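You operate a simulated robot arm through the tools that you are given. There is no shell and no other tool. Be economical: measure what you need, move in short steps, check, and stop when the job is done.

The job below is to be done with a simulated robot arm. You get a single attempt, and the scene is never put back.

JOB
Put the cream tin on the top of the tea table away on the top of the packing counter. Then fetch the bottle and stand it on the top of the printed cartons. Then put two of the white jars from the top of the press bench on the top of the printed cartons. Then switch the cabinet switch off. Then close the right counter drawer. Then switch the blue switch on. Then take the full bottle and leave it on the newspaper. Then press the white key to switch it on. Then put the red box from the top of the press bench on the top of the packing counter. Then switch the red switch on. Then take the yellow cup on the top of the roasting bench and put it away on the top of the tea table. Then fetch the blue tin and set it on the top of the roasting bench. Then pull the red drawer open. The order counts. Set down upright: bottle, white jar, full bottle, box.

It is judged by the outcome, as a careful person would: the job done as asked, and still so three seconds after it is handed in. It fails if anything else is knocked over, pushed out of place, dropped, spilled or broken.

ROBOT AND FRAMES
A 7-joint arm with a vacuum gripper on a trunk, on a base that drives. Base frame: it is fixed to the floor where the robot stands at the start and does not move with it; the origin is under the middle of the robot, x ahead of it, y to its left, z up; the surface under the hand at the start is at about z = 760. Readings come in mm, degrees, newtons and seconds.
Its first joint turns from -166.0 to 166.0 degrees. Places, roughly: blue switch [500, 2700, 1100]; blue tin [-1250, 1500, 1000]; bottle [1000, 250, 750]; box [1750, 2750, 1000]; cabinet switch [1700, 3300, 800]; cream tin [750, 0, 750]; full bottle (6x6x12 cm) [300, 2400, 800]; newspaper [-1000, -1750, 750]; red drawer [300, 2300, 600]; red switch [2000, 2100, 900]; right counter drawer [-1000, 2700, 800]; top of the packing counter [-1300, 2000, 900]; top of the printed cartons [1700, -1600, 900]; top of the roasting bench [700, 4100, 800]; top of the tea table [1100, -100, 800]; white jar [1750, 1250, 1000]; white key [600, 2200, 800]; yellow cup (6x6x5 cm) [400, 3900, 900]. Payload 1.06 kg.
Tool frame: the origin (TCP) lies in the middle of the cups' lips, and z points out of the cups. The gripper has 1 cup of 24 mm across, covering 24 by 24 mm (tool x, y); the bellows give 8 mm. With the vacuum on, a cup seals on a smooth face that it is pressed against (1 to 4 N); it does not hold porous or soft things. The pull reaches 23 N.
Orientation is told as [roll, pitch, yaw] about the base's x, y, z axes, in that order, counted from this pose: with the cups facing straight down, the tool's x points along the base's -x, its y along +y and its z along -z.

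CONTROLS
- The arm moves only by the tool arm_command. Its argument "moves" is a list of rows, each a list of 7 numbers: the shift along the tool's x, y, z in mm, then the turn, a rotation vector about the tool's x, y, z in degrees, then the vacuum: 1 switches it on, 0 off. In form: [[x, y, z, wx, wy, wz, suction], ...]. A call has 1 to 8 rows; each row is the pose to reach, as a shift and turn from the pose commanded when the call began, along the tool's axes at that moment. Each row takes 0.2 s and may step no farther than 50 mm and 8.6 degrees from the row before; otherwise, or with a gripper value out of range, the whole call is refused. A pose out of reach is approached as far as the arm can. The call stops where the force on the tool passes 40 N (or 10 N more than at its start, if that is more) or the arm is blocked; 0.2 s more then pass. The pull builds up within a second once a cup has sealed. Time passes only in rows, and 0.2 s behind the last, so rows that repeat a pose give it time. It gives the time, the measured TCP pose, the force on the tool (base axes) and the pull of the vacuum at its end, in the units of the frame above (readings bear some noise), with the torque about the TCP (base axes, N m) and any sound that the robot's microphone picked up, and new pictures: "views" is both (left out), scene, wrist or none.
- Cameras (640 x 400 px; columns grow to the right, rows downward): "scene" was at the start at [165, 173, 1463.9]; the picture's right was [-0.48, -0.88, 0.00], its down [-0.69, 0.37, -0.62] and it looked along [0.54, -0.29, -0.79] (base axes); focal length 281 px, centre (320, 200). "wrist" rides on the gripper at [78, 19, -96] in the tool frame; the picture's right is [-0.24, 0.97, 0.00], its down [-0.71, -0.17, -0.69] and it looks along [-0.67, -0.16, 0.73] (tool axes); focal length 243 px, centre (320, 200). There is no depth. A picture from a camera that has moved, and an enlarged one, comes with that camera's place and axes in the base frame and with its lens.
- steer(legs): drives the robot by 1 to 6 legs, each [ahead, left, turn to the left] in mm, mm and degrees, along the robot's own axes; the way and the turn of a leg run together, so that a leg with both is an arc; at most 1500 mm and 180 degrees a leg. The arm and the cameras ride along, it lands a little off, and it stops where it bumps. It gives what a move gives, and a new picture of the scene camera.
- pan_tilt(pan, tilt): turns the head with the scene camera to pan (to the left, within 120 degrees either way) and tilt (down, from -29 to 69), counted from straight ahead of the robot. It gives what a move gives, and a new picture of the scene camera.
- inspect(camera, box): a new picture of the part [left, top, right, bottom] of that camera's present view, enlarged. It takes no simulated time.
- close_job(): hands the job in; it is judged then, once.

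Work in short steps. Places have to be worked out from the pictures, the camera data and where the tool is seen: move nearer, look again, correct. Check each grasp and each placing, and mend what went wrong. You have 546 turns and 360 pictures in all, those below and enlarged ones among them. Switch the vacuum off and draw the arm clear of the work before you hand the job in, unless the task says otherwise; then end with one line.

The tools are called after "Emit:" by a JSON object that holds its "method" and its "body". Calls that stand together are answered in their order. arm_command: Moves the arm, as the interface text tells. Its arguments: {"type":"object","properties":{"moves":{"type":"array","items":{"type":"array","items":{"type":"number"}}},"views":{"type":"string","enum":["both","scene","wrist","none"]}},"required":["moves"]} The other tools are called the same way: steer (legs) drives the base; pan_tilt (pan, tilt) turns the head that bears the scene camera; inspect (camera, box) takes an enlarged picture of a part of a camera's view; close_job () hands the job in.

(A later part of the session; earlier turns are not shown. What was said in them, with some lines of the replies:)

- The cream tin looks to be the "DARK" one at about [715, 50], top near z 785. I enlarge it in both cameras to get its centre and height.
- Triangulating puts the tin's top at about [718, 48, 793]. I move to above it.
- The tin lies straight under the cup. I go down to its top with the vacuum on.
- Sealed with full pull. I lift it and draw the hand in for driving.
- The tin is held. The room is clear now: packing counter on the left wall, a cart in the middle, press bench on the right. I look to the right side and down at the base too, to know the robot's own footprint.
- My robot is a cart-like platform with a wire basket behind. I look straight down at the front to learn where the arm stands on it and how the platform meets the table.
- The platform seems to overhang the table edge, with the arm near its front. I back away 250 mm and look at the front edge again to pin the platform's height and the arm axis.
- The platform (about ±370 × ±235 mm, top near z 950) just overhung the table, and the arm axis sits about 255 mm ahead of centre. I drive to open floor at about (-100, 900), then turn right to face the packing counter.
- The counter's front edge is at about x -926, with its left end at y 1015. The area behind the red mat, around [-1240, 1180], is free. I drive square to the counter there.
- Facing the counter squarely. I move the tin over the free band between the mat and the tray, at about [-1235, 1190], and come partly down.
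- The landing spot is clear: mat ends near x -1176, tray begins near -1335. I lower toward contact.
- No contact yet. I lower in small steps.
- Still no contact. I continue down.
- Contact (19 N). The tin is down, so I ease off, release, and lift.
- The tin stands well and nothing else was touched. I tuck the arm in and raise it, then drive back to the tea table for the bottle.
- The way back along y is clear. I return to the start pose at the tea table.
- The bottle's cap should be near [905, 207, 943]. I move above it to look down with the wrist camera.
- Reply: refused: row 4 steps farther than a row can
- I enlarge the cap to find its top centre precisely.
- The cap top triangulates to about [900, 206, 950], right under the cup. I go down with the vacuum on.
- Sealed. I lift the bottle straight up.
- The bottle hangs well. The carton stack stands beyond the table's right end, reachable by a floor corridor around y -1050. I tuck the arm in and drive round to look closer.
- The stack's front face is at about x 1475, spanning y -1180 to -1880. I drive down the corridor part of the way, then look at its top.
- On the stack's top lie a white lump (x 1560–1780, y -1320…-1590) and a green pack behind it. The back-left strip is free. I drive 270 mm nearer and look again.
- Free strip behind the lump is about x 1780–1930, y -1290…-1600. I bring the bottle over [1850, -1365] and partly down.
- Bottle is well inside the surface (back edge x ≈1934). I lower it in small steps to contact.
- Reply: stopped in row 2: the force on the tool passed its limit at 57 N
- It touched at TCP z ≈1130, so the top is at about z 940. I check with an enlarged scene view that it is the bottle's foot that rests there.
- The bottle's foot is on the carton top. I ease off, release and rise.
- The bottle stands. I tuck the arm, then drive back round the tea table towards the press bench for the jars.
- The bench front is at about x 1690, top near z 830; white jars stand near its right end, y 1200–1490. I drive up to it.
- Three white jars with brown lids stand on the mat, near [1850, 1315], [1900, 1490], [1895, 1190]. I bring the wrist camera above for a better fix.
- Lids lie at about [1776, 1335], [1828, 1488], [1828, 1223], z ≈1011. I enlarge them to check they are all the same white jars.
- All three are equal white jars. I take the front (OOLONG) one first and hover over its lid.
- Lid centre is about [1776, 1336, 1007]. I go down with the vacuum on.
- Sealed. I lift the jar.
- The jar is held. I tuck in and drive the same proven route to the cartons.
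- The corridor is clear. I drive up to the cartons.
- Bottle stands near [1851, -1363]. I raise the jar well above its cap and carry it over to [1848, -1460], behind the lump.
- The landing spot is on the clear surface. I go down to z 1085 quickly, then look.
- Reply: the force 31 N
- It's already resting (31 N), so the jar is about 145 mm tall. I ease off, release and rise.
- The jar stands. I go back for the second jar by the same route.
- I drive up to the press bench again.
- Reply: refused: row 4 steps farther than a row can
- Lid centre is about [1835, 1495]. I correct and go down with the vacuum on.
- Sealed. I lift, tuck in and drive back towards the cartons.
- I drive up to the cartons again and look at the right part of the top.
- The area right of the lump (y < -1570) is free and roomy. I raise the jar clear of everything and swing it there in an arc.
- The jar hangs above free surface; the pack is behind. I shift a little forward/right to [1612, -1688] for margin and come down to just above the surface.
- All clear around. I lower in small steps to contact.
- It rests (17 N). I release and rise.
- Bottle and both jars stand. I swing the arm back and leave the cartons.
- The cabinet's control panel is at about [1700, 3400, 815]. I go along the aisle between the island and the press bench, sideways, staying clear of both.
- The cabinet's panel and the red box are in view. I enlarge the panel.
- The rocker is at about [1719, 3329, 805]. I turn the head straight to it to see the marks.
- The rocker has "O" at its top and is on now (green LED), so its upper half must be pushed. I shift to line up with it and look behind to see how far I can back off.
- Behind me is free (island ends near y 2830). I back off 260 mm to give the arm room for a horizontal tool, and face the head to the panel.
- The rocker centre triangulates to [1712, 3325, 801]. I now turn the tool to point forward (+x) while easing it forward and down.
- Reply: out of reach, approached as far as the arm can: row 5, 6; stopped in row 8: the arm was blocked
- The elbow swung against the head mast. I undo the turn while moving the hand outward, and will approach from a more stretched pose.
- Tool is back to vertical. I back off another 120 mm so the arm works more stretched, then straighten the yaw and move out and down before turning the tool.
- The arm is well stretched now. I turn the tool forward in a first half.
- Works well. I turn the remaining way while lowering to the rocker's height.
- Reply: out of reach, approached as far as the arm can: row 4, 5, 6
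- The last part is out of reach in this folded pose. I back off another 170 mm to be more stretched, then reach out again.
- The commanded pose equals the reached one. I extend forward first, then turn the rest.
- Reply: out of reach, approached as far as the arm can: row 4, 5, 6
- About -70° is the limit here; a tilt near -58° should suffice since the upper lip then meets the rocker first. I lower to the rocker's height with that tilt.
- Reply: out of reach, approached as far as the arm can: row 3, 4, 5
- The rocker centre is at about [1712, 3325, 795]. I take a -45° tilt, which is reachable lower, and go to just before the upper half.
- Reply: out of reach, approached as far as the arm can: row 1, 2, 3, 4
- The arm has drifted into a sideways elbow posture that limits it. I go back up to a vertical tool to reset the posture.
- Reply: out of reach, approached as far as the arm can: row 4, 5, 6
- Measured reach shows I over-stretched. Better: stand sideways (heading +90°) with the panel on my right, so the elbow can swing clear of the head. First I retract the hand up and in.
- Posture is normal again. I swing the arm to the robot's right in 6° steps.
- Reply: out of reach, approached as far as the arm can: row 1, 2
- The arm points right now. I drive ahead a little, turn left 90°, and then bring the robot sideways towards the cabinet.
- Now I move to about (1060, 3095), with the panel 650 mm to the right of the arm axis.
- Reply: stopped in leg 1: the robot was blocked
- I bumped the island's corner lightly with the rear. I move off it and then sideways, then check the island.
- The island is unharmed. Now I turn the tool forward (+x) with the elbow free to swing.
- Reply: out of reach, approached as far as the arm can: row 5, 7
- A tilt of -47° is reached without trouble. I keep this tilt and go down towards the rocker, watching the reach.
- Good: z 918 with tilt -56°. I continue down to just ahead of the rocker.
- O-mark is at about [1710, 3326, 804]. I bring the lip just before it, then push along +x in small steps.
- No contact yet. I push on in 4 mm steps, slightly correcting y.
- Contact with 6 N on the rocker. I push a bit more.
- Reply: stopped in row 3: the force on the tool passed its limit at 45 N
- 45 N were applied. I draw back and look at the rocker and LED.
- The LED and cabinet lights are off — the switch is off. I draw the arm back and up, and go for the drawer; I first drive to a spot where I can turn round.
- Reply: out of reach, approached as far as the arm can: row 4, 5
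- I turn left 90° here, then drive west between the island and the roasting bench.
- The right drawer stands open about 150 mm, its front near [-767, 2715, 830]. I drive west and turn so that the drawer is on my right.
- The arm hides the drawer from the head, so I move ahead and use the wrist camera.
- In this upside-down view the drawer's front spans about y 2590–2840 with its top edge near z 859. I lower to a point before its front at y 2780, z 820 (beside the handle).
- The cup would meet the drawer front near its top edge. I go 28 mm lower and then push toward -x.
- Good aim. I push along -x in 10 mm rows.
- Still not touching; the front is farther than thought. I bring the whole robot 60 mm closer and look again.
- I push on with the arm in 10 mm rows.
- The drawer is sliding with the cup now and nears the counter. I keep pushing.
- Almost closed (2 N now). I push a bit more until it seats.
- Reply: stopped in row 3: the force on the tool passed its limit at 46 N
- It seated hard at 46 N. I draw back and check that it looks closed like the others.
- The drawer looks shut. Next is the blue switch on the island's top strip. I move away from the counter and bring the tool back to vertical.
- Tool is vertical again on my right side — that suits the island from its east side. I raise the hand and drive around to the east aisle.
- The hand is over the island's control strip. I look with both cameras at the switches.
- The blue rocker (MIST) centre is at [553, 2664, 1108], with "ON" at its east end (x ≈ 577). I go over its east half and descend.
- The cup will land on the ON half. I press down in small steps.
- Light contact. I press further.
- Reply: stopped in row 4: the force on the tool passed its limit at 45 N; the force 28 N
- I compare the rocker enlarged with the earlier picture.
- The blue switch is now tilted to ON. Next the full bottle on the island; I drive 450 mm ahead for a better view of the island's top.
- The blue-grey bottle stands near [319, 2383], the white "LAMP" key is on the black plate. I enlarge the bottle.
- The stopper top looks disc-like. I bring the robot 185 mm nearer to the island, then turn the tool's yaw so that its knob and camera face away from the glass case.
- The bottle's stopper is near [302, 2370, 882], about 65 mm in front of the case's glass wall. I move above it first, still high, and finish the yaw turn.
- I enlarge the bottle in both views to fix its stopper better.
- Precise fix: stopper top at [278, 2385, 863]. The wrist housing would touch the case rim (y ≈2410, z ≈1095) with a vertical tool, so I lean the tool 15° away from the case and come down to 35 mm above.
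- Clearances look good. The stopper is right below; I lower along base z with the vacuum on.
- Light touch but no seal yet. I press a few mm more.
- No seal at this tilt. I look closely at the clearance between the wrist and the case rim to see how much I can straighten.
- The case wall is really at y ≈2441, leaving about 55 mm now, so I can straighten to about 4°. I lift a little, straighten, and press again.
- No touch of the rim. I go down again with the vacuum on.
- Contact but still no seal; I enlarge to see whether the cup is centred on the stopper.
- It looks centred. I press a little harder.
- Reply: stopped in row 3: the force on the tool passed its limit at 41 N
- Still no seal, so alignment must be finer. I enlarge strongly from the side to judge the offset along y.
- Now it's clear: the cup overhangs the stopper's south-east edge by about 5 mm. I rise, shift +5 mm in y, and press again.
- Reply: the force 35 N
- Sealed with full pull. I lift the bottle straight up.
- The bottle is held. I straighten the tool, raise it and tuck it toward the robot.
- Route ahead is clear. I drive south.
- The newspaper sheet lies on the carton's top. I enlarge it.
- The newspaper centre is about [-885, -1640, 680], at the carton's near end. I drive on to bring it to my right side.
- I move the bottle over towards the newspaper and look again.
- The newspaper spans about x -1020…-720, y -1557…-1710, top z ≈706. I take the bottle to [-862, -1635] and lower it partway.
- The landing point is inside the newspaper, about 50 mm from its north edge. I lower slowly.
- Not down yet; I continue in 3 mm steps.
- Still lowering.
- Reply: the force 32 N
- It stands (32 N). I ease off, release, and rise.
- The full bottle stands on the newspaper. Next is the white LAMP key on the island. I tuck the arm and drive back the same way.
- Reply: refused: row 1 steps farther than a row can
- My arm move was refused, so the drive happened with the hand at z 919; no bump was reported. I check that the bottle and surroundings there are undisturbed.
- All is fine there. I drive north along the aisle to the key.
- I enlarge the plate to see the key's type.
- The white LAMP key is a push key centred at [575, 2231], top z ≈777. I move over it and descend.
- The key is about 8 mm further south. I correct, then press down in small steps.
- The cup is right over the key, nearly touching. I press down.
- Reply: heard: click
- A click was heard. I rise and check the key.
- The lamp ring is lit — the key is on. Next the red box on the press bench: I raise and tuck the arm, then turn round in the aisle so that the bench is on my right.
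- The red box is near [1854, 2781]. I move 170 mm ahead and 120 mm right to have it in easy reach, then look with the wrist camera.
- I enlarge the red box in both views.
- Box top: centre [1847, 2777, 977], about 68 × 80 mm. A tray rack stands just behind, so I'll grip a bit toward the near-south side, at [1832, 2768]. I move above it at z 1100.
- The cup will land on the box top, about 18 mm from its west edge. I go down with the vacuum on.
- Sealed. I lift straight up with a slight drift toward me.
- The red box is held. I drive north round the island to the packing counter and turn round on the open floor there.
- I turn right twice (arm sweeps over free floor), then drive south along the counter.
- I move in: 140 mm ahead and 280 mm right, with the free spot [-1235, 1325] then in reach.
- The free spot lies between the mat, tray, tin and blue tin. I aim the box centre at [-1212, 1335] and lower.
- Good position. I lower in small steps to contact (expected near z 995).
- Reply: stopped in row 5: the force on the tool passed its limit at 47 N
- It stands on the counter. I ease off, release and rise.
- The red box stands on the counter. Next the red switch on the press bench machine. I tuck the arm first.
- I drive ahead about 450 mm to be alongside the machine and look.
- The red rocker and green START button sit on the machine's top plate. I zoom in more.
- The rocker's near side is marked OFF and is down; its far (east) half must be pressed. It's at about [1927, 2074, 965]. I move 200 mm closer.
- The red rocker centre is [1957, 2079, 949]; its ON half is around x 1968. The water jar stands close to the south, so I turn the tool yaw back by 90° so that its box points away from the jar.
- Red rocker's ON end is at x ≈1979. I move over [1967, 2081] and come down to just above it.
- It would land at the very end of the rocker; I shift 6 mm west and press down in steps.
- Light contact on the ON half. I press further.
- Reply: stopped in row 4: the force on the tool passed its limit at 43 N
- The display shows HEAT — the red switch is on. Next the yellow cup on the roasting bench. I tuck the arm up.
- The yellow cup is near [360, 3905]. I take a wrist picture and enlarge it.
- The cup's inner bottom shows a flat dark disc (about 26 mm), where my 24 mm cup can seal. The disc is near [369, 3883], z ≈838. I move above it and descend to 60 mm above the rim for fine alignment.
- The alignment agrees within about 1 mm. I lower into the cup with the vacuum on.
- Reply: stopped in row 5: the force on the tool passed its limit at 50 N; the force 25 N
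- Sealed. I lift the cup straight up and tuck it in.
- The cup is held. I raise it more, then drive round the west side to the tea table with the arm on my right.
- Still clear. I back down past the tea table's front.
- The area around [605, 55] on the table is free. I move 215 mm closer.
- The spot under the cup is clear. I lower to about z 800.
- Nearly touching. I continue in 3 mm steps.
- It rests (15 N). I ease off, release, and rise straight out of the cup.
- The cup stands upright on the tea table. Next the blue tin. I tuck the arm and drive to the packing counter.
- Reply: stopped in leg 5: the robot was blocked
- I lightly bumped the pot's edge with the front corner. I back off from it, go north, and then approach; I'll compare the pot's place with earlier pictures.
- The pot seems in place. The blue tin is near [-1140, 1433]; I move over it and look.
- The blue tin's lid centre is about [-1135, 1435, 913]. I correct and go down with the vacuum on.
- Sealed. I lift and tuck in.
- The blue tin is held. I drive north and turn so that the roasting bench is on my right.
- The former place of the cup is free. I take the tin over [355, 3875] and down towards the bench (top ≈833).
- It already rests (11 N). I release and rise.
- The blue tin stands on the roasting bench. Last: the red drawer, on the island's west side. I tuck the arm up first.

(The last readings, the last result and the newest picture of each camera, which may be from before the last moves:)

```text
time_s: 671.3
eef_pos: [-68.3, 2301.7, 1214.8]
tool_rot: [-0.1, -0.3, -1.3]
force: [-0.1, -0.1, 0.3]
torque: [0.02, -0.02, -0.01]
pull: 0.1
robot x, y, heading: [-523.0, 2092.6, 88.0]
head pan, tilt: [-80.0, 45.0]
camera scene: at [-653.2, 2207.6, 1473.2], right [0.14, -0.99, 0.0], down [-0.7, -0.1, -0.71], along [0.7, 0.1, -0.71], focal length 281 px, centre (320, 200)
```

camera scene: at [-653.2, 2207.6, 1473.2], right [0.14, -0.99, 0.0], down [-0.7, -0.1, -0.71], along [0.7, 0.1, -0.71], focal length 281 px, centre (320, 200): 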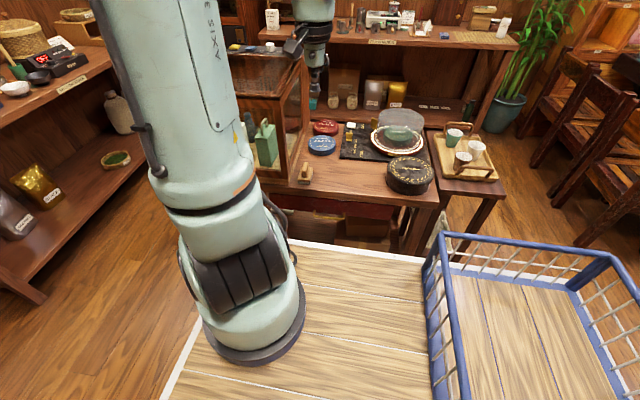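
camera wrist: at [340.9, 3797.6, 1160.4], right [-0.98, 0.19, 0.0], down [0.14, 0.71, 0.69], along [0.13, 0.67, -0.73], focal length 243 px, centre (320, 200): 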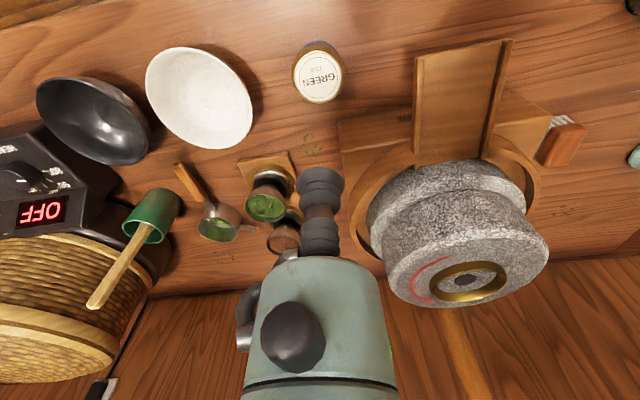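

A dark-red drawer front shows under the table top. I enlarge it.

Emit:
{"method": "inspect", "body": {"camera": "scene", "box": [260, 160, 440, 260]}}

```text
3.56 times, centred on (350, 210) of scene
camera zoom: at [-653.2, 2207.6, 1473.2], right [0.14, -0.99, 0.0], down [-0.7, -0.1, -0.71], along [0.7, 0.1, -0.71], focal length 999 px, centre (213, 164)
```

zoom: 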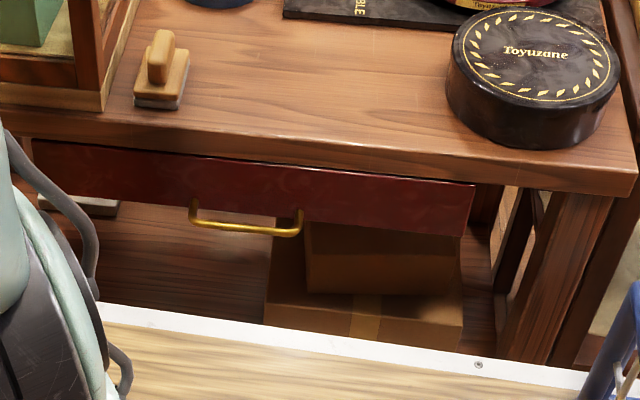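

The red drawer's front (about y 2030–2509, z 660–715) has a brass handle at y 2216–2334. I'll try suction on the front beside the handle with a horizontal tool. I back off 90 mm to the west for room and straighten the heading.

Emit:
{"method": "steer", "body": {"legs": [[0, 90, 2]]}}

Emit:
{"method": "arm_command", "body": {"moves": [[-10, 12, 15, 0, -8, 0, 0], [-20, 24, 30, 0, -16, 0, 0], [-30, 36, 45, 0, -24, 0, 0], [-40, 48, 60, 0, -32, 0, 0], [-50, 60, 75, 0, -40, 0, 0], [-55, 65, 95, 0, -48, 0, 0]], "views": "both"}}

```text
time_s: 672.4
eef_pos: [-166.2, 2319.8, 1215.2]
tool_rot: [-0.1, -0.2, 0.8]
force: [-0.4, 0.5, 0.3]
torque: [0.01, 0.03, 0.02]
pull: 0.1
robot x, y, heading: [-614.9, 2090.5, 90.1]
head pan, tilt: [-80.0, 45.0]
camera scene: at [-747.8, 2204.6, 1473.2], right [0.17, -0.98, 0.0], down [-0.7, -0.12, -0.71], along [0.7, 0.12, -0.71], focal length 281 px, centre (320, 200)
```

scene: 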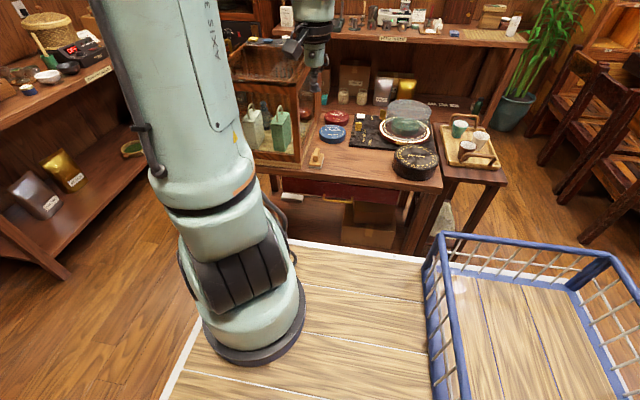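

```text
time_s: 673.8
eef_pos: [-112.6, 2383.5, 1119.4]
tool_rot: [-0.4, -48.3, 0.7]
force: [0.0, -0.6, 0.7]
torque: [0.03, 0.01, 0.05]
pull: 0.0
out of reach, approached as far as the arm can: row 4, 5
robot x, y, heading: [-617.6, 2094.6, 89.9]
head pan, tilt: [-80.0, 45.0]
camera scene: at [-748.5, 2204.2, 1473.1], right [0.17, -0.98, 0.0], down [-0.7, -0.12, -0.71], along [0.7, 0.12, -0.71], focal length 281 px, centre (320, 200)
camera wrist: at [-235.4, 2401.1, 1124.1], right [0.15, 0.97, 0.17], down [-0.04, -0.17, 0.98], along [0.99, -0.15, 0.01], focal length 243 px, centre (320, 200)
```

scene: 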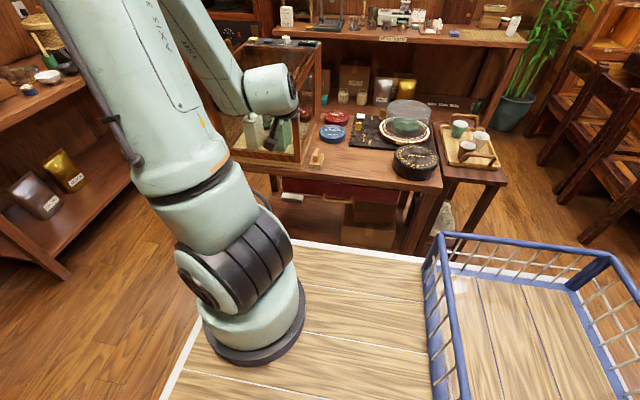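
wrist: 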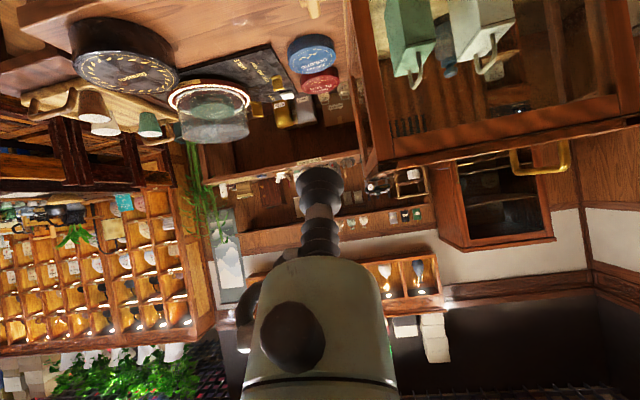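

Tilt -48° reached. I lower with gradually more tilt, staying clear of the island.

Emit:
{"method": "arm_command", "body": {"moves": [[30, -2, 27, 0, -3, 0, 0], [60, -4, 53, 0, -6, 0, 0], [90, -6, 80, 0, -10, 0, 0], [119, -6, 107, 0, -14, 0, 0], [149, -6, 133, 0, -18, 0, 0], [179, -6, 160, 0, -22, 0, 0]], "views": "scene"}}

```text
time_s: 675.2
eef_pos: [-111.0, 2378.5, 878.8]
tool_rot: [-0.2, -70.5, 0.9]
force: [0.5, 0.6, 0.4]
torque: [-0.02, 0.0, 0.02]
pull: 0.0
robot x, y, heading: [-616.6, 2092.8, 89.9]
head pan, tilt: [-80.0, 45.0]
camera scene: at [-747.9, 2204.2, 1473.2], right [0.17, -0.98, 0.0], down [-0.7, -0.12, -0.71], along [0.7, 0.12, -0.71], focal length 281 px, centre (320, 200)
```

scene: 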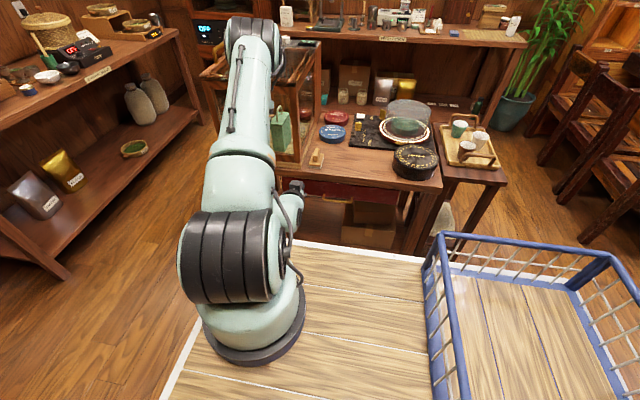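

Excellent, -70° now. I continue down to drawer height and towards horizontal.

Emit:
{"method": "arm_command", "body": {"moves": [[34, 0, 12, 0, -4, 0, 0], [68, 0, 24, 0, -8, 0, 0], [102, 0, 36, 0, -12, 0, 0], [136, 0, 48, 0, -15, 0, 0], [168, 0, 60, 0, -18, 0, 0]], "views": "both"}}

```text
time_s: 676.4
eef_pos: [-111.7, 2378.3, 700.6]
tool_rot: [-2.4, -88.2, 3.2]
force: [0.2, 0.5, -0.3]
torque: [0.02, 0.01, 0.0]
pull: 0.1
robot x, y, heading: [-615.9, 2091.1, 89.7]
head pan, tilt: [-80.0, 45.0]
camera scene: at [-747.7, 2204.6, 1473.2], right [0.17, -0.98, 0.0], down [-0.7, -0.12, -0.71], along [0.7, 0.12, -0.71], focal length 281 px, centre (320, 200)
camera wrist: at [-209.6, 2395.7, 624.9], right [-0.01, 0.97, 0.23], down [-0.66, -0.18, 0.73], along [0.75, -0.15, 0.64], focal length 243 px, centre (320, 200)
```

scene: 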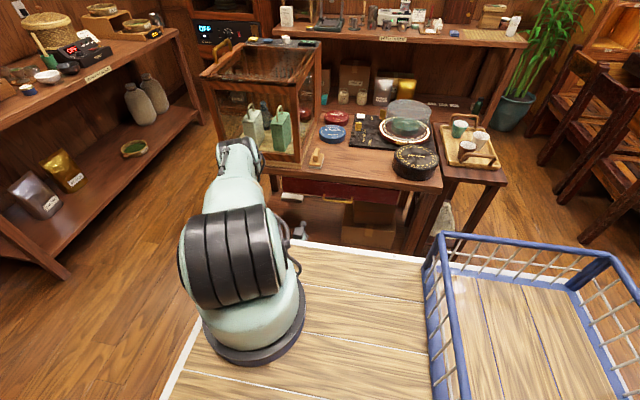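
wrist: 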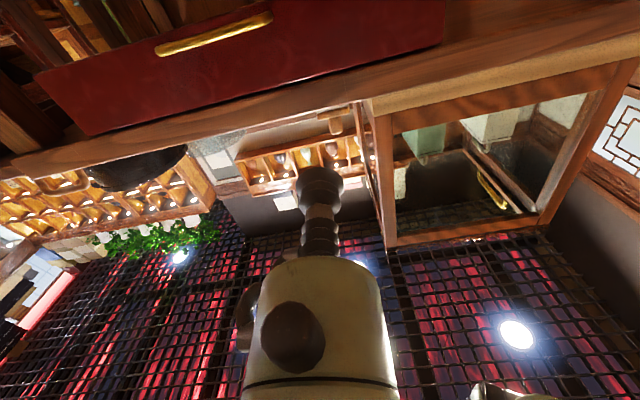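

The tool is horizontal (-88°) at z 700. The drawer face is at x ≈113, z 623–703. I lower to z 672, y 2390, and approach to 70 mm from the face.

Emit:
{"method": "arm_command", "body": {"moves": [[15, 6, 20, 0, 0, 0, 0], [29, 12, 55, 0, 0, 0, 0], [27, 12, 95, 0, 0, 0, 0], [25, 12, 135, 0, 0, 0, 0], [24, 12, 155, 0, 0, 0, 0]], "views": "both"}}

```text
time_s: 677.6
eef_pos: [42.3, 2392.6, 673.3]
tool_rot: [-3.6, -88.2, 4.3]
force: [-0.2, -0.3, 0.0]
torque: [0.01, -0.01, 0.01]
pull: 0.0
robot x, y, heading: [-618.1, 2086.9, 90.3]
head pan, tilt: [-80.0, 45.0]
camera scene: at [-747.7, 2204.6, 1473.2], right [0.17, -0.98, 0.0], down [-0.7, -0.12, -0.71], along [0.7, 0.12, -0.71], focal length 281 px, centre (320, 200)
camera wrist: at [-55.1, 2410.2, 597.3], right [-0.01, 0.97, 0.23], down [-0.66, -0.18, 0.73], along [0.75, -0.15, 0.64], focal length 243 px, centre (320, 200)
```

scene: 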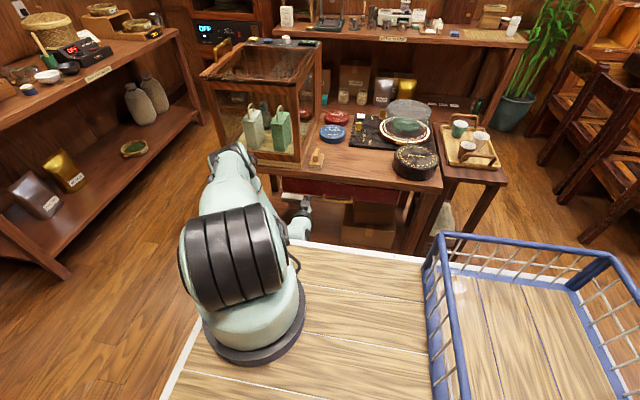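
wrist: 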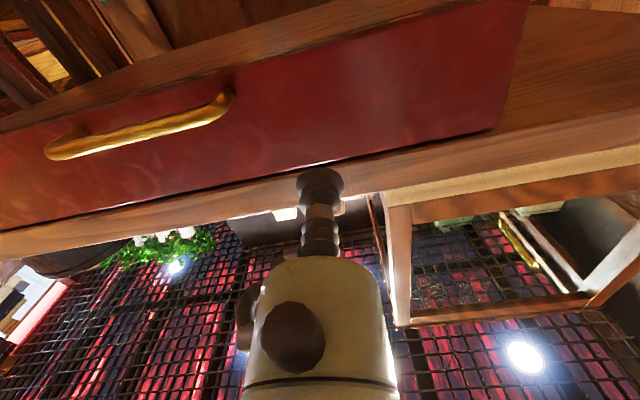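

The cup is aimed at the red face beside the handle. I lower 6 mm and advance to contact with the vacuum on.

Emit:
{"method": "arm_command", "body": {"moves": [[5, 0, 30, 0, 0, 0, 0], [5, 0, 52, 0, 0, 0, 1], [4, 0, 60, 0, 0, 0, 1], [4, 0, 65, 0, 0, 0, 1], [4, 0, 69, 0, 0, 0, 1], [4, 0, 73, 0, 0, 0, 1]], "views": "wrist"}}

```text
time_s: 679.0
eef_pos: [114.1, 2394.5, 666.1]
tool_rot: [-3.0, -88.2, 3.7]
force: [-9.5, 4.4, 3.2]
torque: [0.06, -0.11, -0.13]
pull: 23.4
robot x, y, heading: [-613.7, 2091.2, 90.2]
head pan, tilt: [-80.0, 45.0]
camera wrist: at [17.2, 2411.5, 590.7], right [-0.01, 0.97, 0.23], down [-0.66, -0.18, 0.73], along [0.75, -0.15, 0.64], focal length 243 px, centre (320, 200)
```

wrist: 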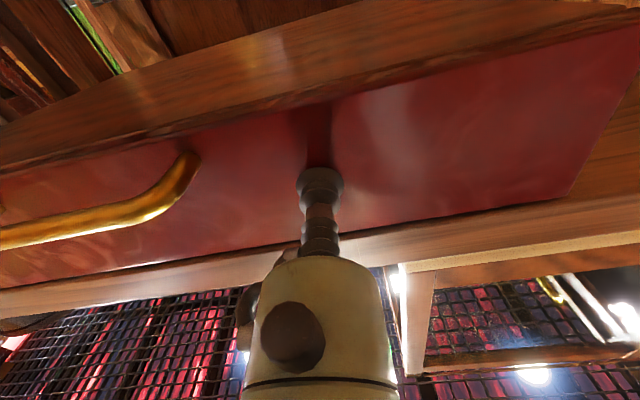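

Sealed on the drawer front with full pull. I pull it out slowly along -x.

Emit:
{"method": "arm_command", "body": {"moves": [[0, 0, -8, 0, 0, 0, 1], [0, 0, -18, 0, 0, 0, 1], [1, 0, -30, 0, 0, 0, 1], [1, 0, -44, 0, 0, 0, 1], [2, 0, -58, 0, 0, 0, 1], [2, 0, -72, 0, 0, 0, 1], [2, 0, -86, 0, 0, 0, 1], [3, 0, -100, 0, 0, 0, 1]], "views": "both"}}

```text
time_s: 680.8
eef_pos: [15.1, 2392.2, 667.2]
tool_rot: [-3.8, -88.4, 4.6]
force: [1.7, 6.7, 6.5]
torque: [-0.1, -0.04, -0.13]
pull: 23.0
robot x, y, heading: [-612.3, 2090.7, 89.9]
head pan, tilt: [-80.0, 45.0]
camera scene: at [-747.9, 2204.7, 1473.2], right [0.17, -0.98, 0.0], down [-0.7, -0.12, -0.71], along [0.7, 0.12, -0.71], focal length 281 px, centre (320, 200)
camera wrist: at [-81.7, 2409.7, 590.7], right [-0.01, 0.97, 0.23], down [-0.66, -0.18, 0.73], along [0.75, -0.15, 0.64], focal length 243 px, centre (320, 200)
```

scene: 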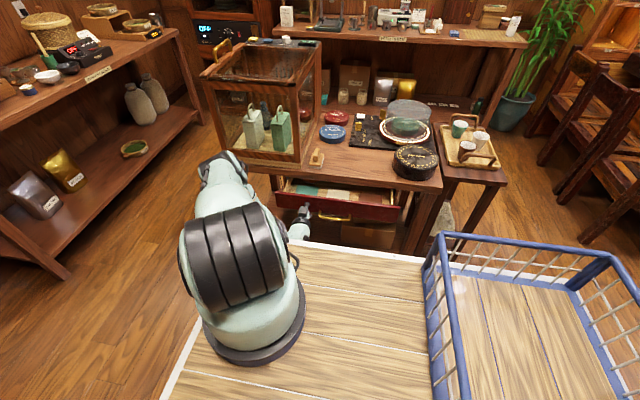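
wrist: 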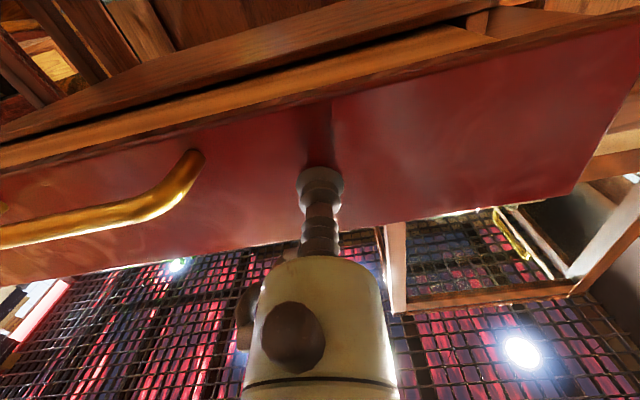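

The drawer comes out. I pull further.

Emit:
{"method": "arm_command", "body": {"moves": [[0, 0, -14, 0, 0, 0, 1], [0, 0, -28, 0, 0, 0, 1], [1, 0, -42, 0, 0, 0, 1], [1, 0, -56, 0, 0, 0, 1], [2, 0, -70, 0, 0, 0, 1], [2, 0, -84, 0, 0, 0, 1]], "views": "scene"}}

```text
time_s: 682.2
eef_pos: [-68.2, 2391.5, 668.1]
tool_rot: [-3.5, -88.2, 4.3]
force: [0.8, 5.1, -5.2]
torque: [-0.12, -0.06, -0.13]
pull: 22.2
robot x, y, heading: [-619.0, 2092.5, 90.2]
head pan, tilt: [-80.0, 45.0]
camera scene: at [-747.6, 2204.8, 1473.2], right [0.17, -0.98, 0.0], down [-0.7, -0.12, -0.71], along [0.7, 0.12, -0.71], focal length 281 px, centre (320, 200)
```

scene: 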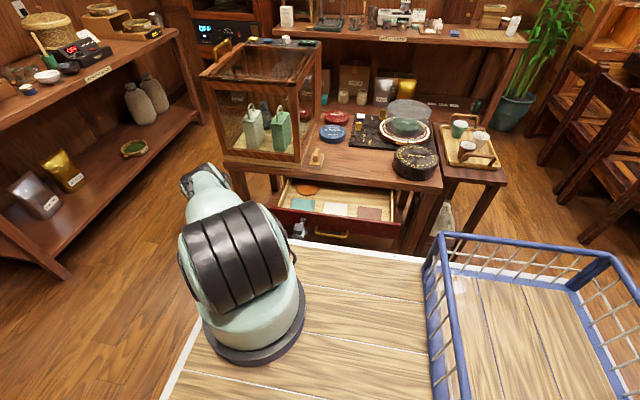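

About 180 mm open. I pull a bit more to see whether it reaches its stop.

Emit:
{"method": "arm_command", "body": {"moves": [[0, 0, -10, 0, 0, 0, 1], [0, 0, -20, 0, 0, 0, 1], [0, 0, -30, 0, 0, 0, 1], [0, 0, -40, 0, 0, 0, 1], [0, 0, -48, 0, 0, 0, 1]], "views": "both"}}

```text
time_s: 683.4
eef_pos: [-116.3, 2392.5, 668.6]
tool_rot: [-2.8, -88.2, 3.5]
force: [1.4, 3.0, -9.2]
torque: [0.04, -0.06, -0.12]
pull: 22.7
robot x, y, heading: [-614.2, 2089.2, 90.1]
head pan, tilt: [-80.0, 45.0]
camera scene: at [-747.5, 2204.8, 1473.2], right [0.17, -0.98, 0.0], down [-0.7, -0.12, -0.71], along [0.7, 0.12, -0.71], focal length 281 px, centre (320, 200)
camera wrist: at [-214.3, 2408.3, 593.1], right [-0.01, 0.97, 0.23], down [-0.66, -0.18, 0.73], along [0.75, -0.15, 0.64], focal length 243 px, centre (320, 200)
```

scene: 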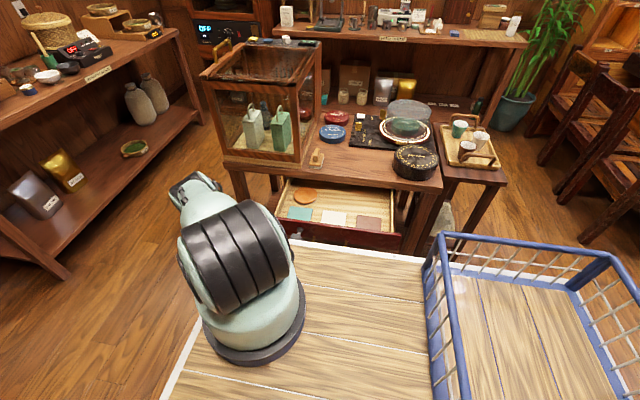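
wrist: 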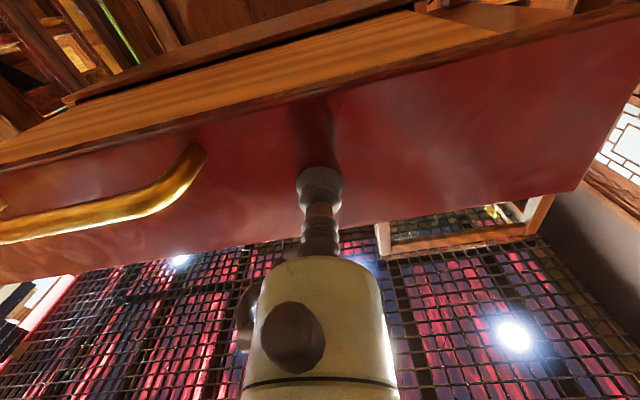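

The drawer is about 230 mm open. I switch the vacuum off and ease the cup away.

Emit:
{"method": "arm_command", "body": {"moves": [[0, 0, 0, 0, 0, 0, 0], [0, 0, 0, 0, 0, 0, 0], [0, 0, 0, 0, 0, 0, 0], [0, 0, -4, 0, 0, 0, 0], [0, 0, -10, 0, 0, 0, 0], [0, 0, -18, 0, 0, 0, 0]], "views": "wrist"}}

```text
time_s: 684.8
eef_pos: [-134.6, 2390.7, 668.9]
tool_rot: [-2.2, -88.3, 3.0]
force: [0.4, 0.0, 0.6]
torque: [-0.01, 0.01, 0.0]
pull: 0.0
robot x, y, heading: [-615.9, 2093.2, 89.9]
head pan, tilt: [-80.0, 45.0]
camera wrist: at [-232.4, 2408.0, 593.3], right [-0.01, 0.97, 0.23], down [-0.66, -0.18, 0.73], along [0.75, -0.15, 0.64], focal length 243 px, centre (320, 200)
```

wrist: 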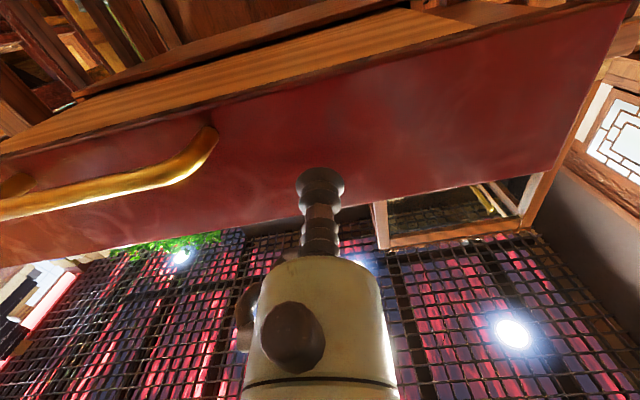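

Free. I drive 60 mm west for clearance and then raise the arm.

Emit:
{"method": "steer", "body": {"legs": [[0, 55, 0]]}}

Emit:
{"method": "arm_command", "body": {"moves": [[-35, 0, 0, 0, 4, 0, 0], [-75, 0, 5, 0, 8, 0, 0], [-115, 0, 10, 0, 12, 0, 0], [-155, 0, 15, 0, 16, 0, 0], [-195, 0, 20, 0, 20, 0, 0]], "views": "scene"}}

```text
time_s: 685.7
eef_pos: [-189.3, 2390.4, 670.2]
tool_rot: [-2.8, -88.4, 3.5]
force: [-0.1, 0.3, 0.3]
torque: [0.0, -0.02, 0.0]
pull: 0.0
robot x, y, heading: [-672.7, 2095.3, 90.0]
head pan, tilt: [-80.0, 45.0]
camera scene: at [-802.4, 2204.5, 1473.2], right [0.17, -0.98, 0.0], down [-0.7, -0.12, -0.71], along [0.7, 0.12, -0.71], focal length 281 px, centre (320, 200)
```

scene: 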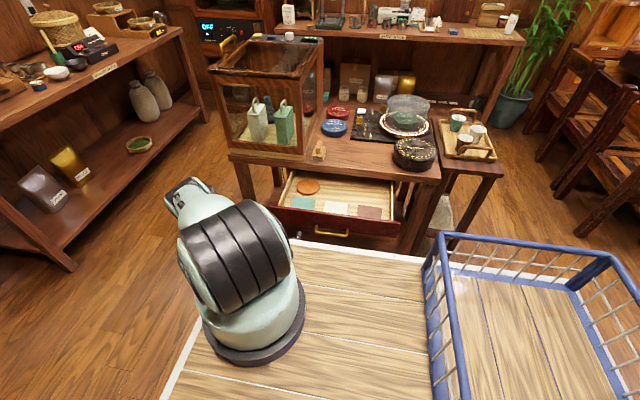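

```text
time_s: 686.9
eef_pos: [-164.8, 2391.4, 865.5]
tool_rot: [-0.2, -68.2, 0.9]
force: [0.4, -0.1, -0.1]
torque: [-0.02, -0.02, 0.02]
pull: 0.1
robot x, y, heading: [-669.4, 2092.4, 90.0]
head pan, tilt: [-80.0, 45.0]
camera scene: at [-802.4, 2204.7, 1473.2], right [0.17, -0.98, 0.0], down [-0.7, -0.12, -0.71], along [0.7, 0.12, -0.71], focal length 281 px, centre (320, 200)
```

scene: 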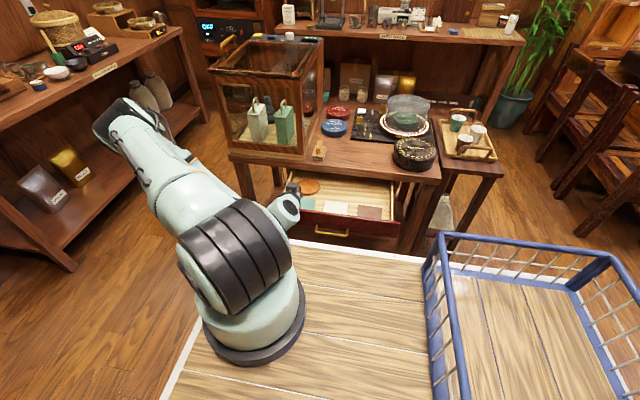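

The red drawer stays open and the arm is clear. I check once that the right counter drawer is still fully shut.

Emit:
{"method": "pan_tilt", "body": {"pan": 20, "tilt": 40}}

```text
time_s: 688.7
eef_pos: [-164.6, 2391.0, 864.5]
tool_rot: [-0.2, -68.3, 1.0]
force: [-0.3, -0.3, 0.9]
torque: [0.0, -0.05, 0.02]
pull: 0.0
robot x, y, heading: [-672.6, 2090.1, 90.0]
head pan, tilt: [20.0, 40.0]
camera scene: at [-911.6, 2270.2, 1480.4], right [0.94, 0.34, 0.0], down [0.22, -0.6, -0.77], along [-0.26, 0.72, -0.64], focal length 281 px, centre (320, 200)
```

scene: 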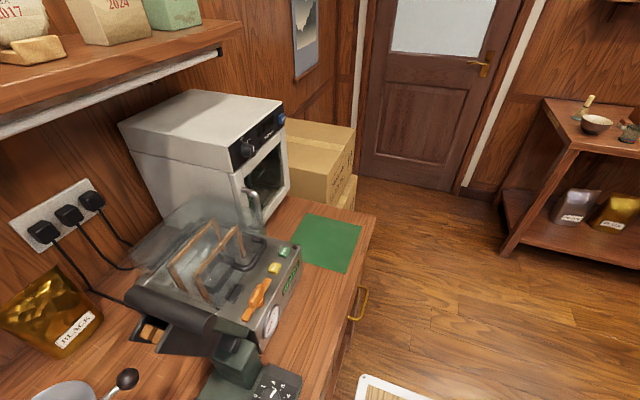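

The drawer is flush — shut. I draw the arm up further, clear of the island, before handing in.

Emit:
{"method": "arm_command", "body": {"moves": [[-30, 0, -20, 0, 5, 0, 0], [-60, 0, -40, 0, 10, 0, 0], [-90, 0, -60, 0, 15, 0, 0], [-120, 0, -80, 0, 20, 0, 0], [-150, 0, -100, 0, 25, 0, 0]], "views": "none"}}

```text
time_s: 689.9
eef_pos: [-202.8, 2391.3, 1040.0]
tool_rot: [-0.1, -43.1, 1.1]
force: [-0.6, -1.0, 0.9]
torque: [0.05, 0.0, 0.07]
pull: 0.1
out of reach, approached as far as the arm can: row 3
robot x, y, heading: [-672.0, 2094.1, 90.1]
head pan, tilt: [20.0, 40.0]
```

All steps are done, the vacuum is off and the arm is clear, so I hand the job in.

Emit:
{"method": "close_job", "body": {}}

```text
The job is handed in.
```

All thirteen steps were carried out in the order given and the job is handed in; along the way the base lightly bumped the island's corner and the large lidded clay pot by the packing counter, and both looked unmoved afterwards.
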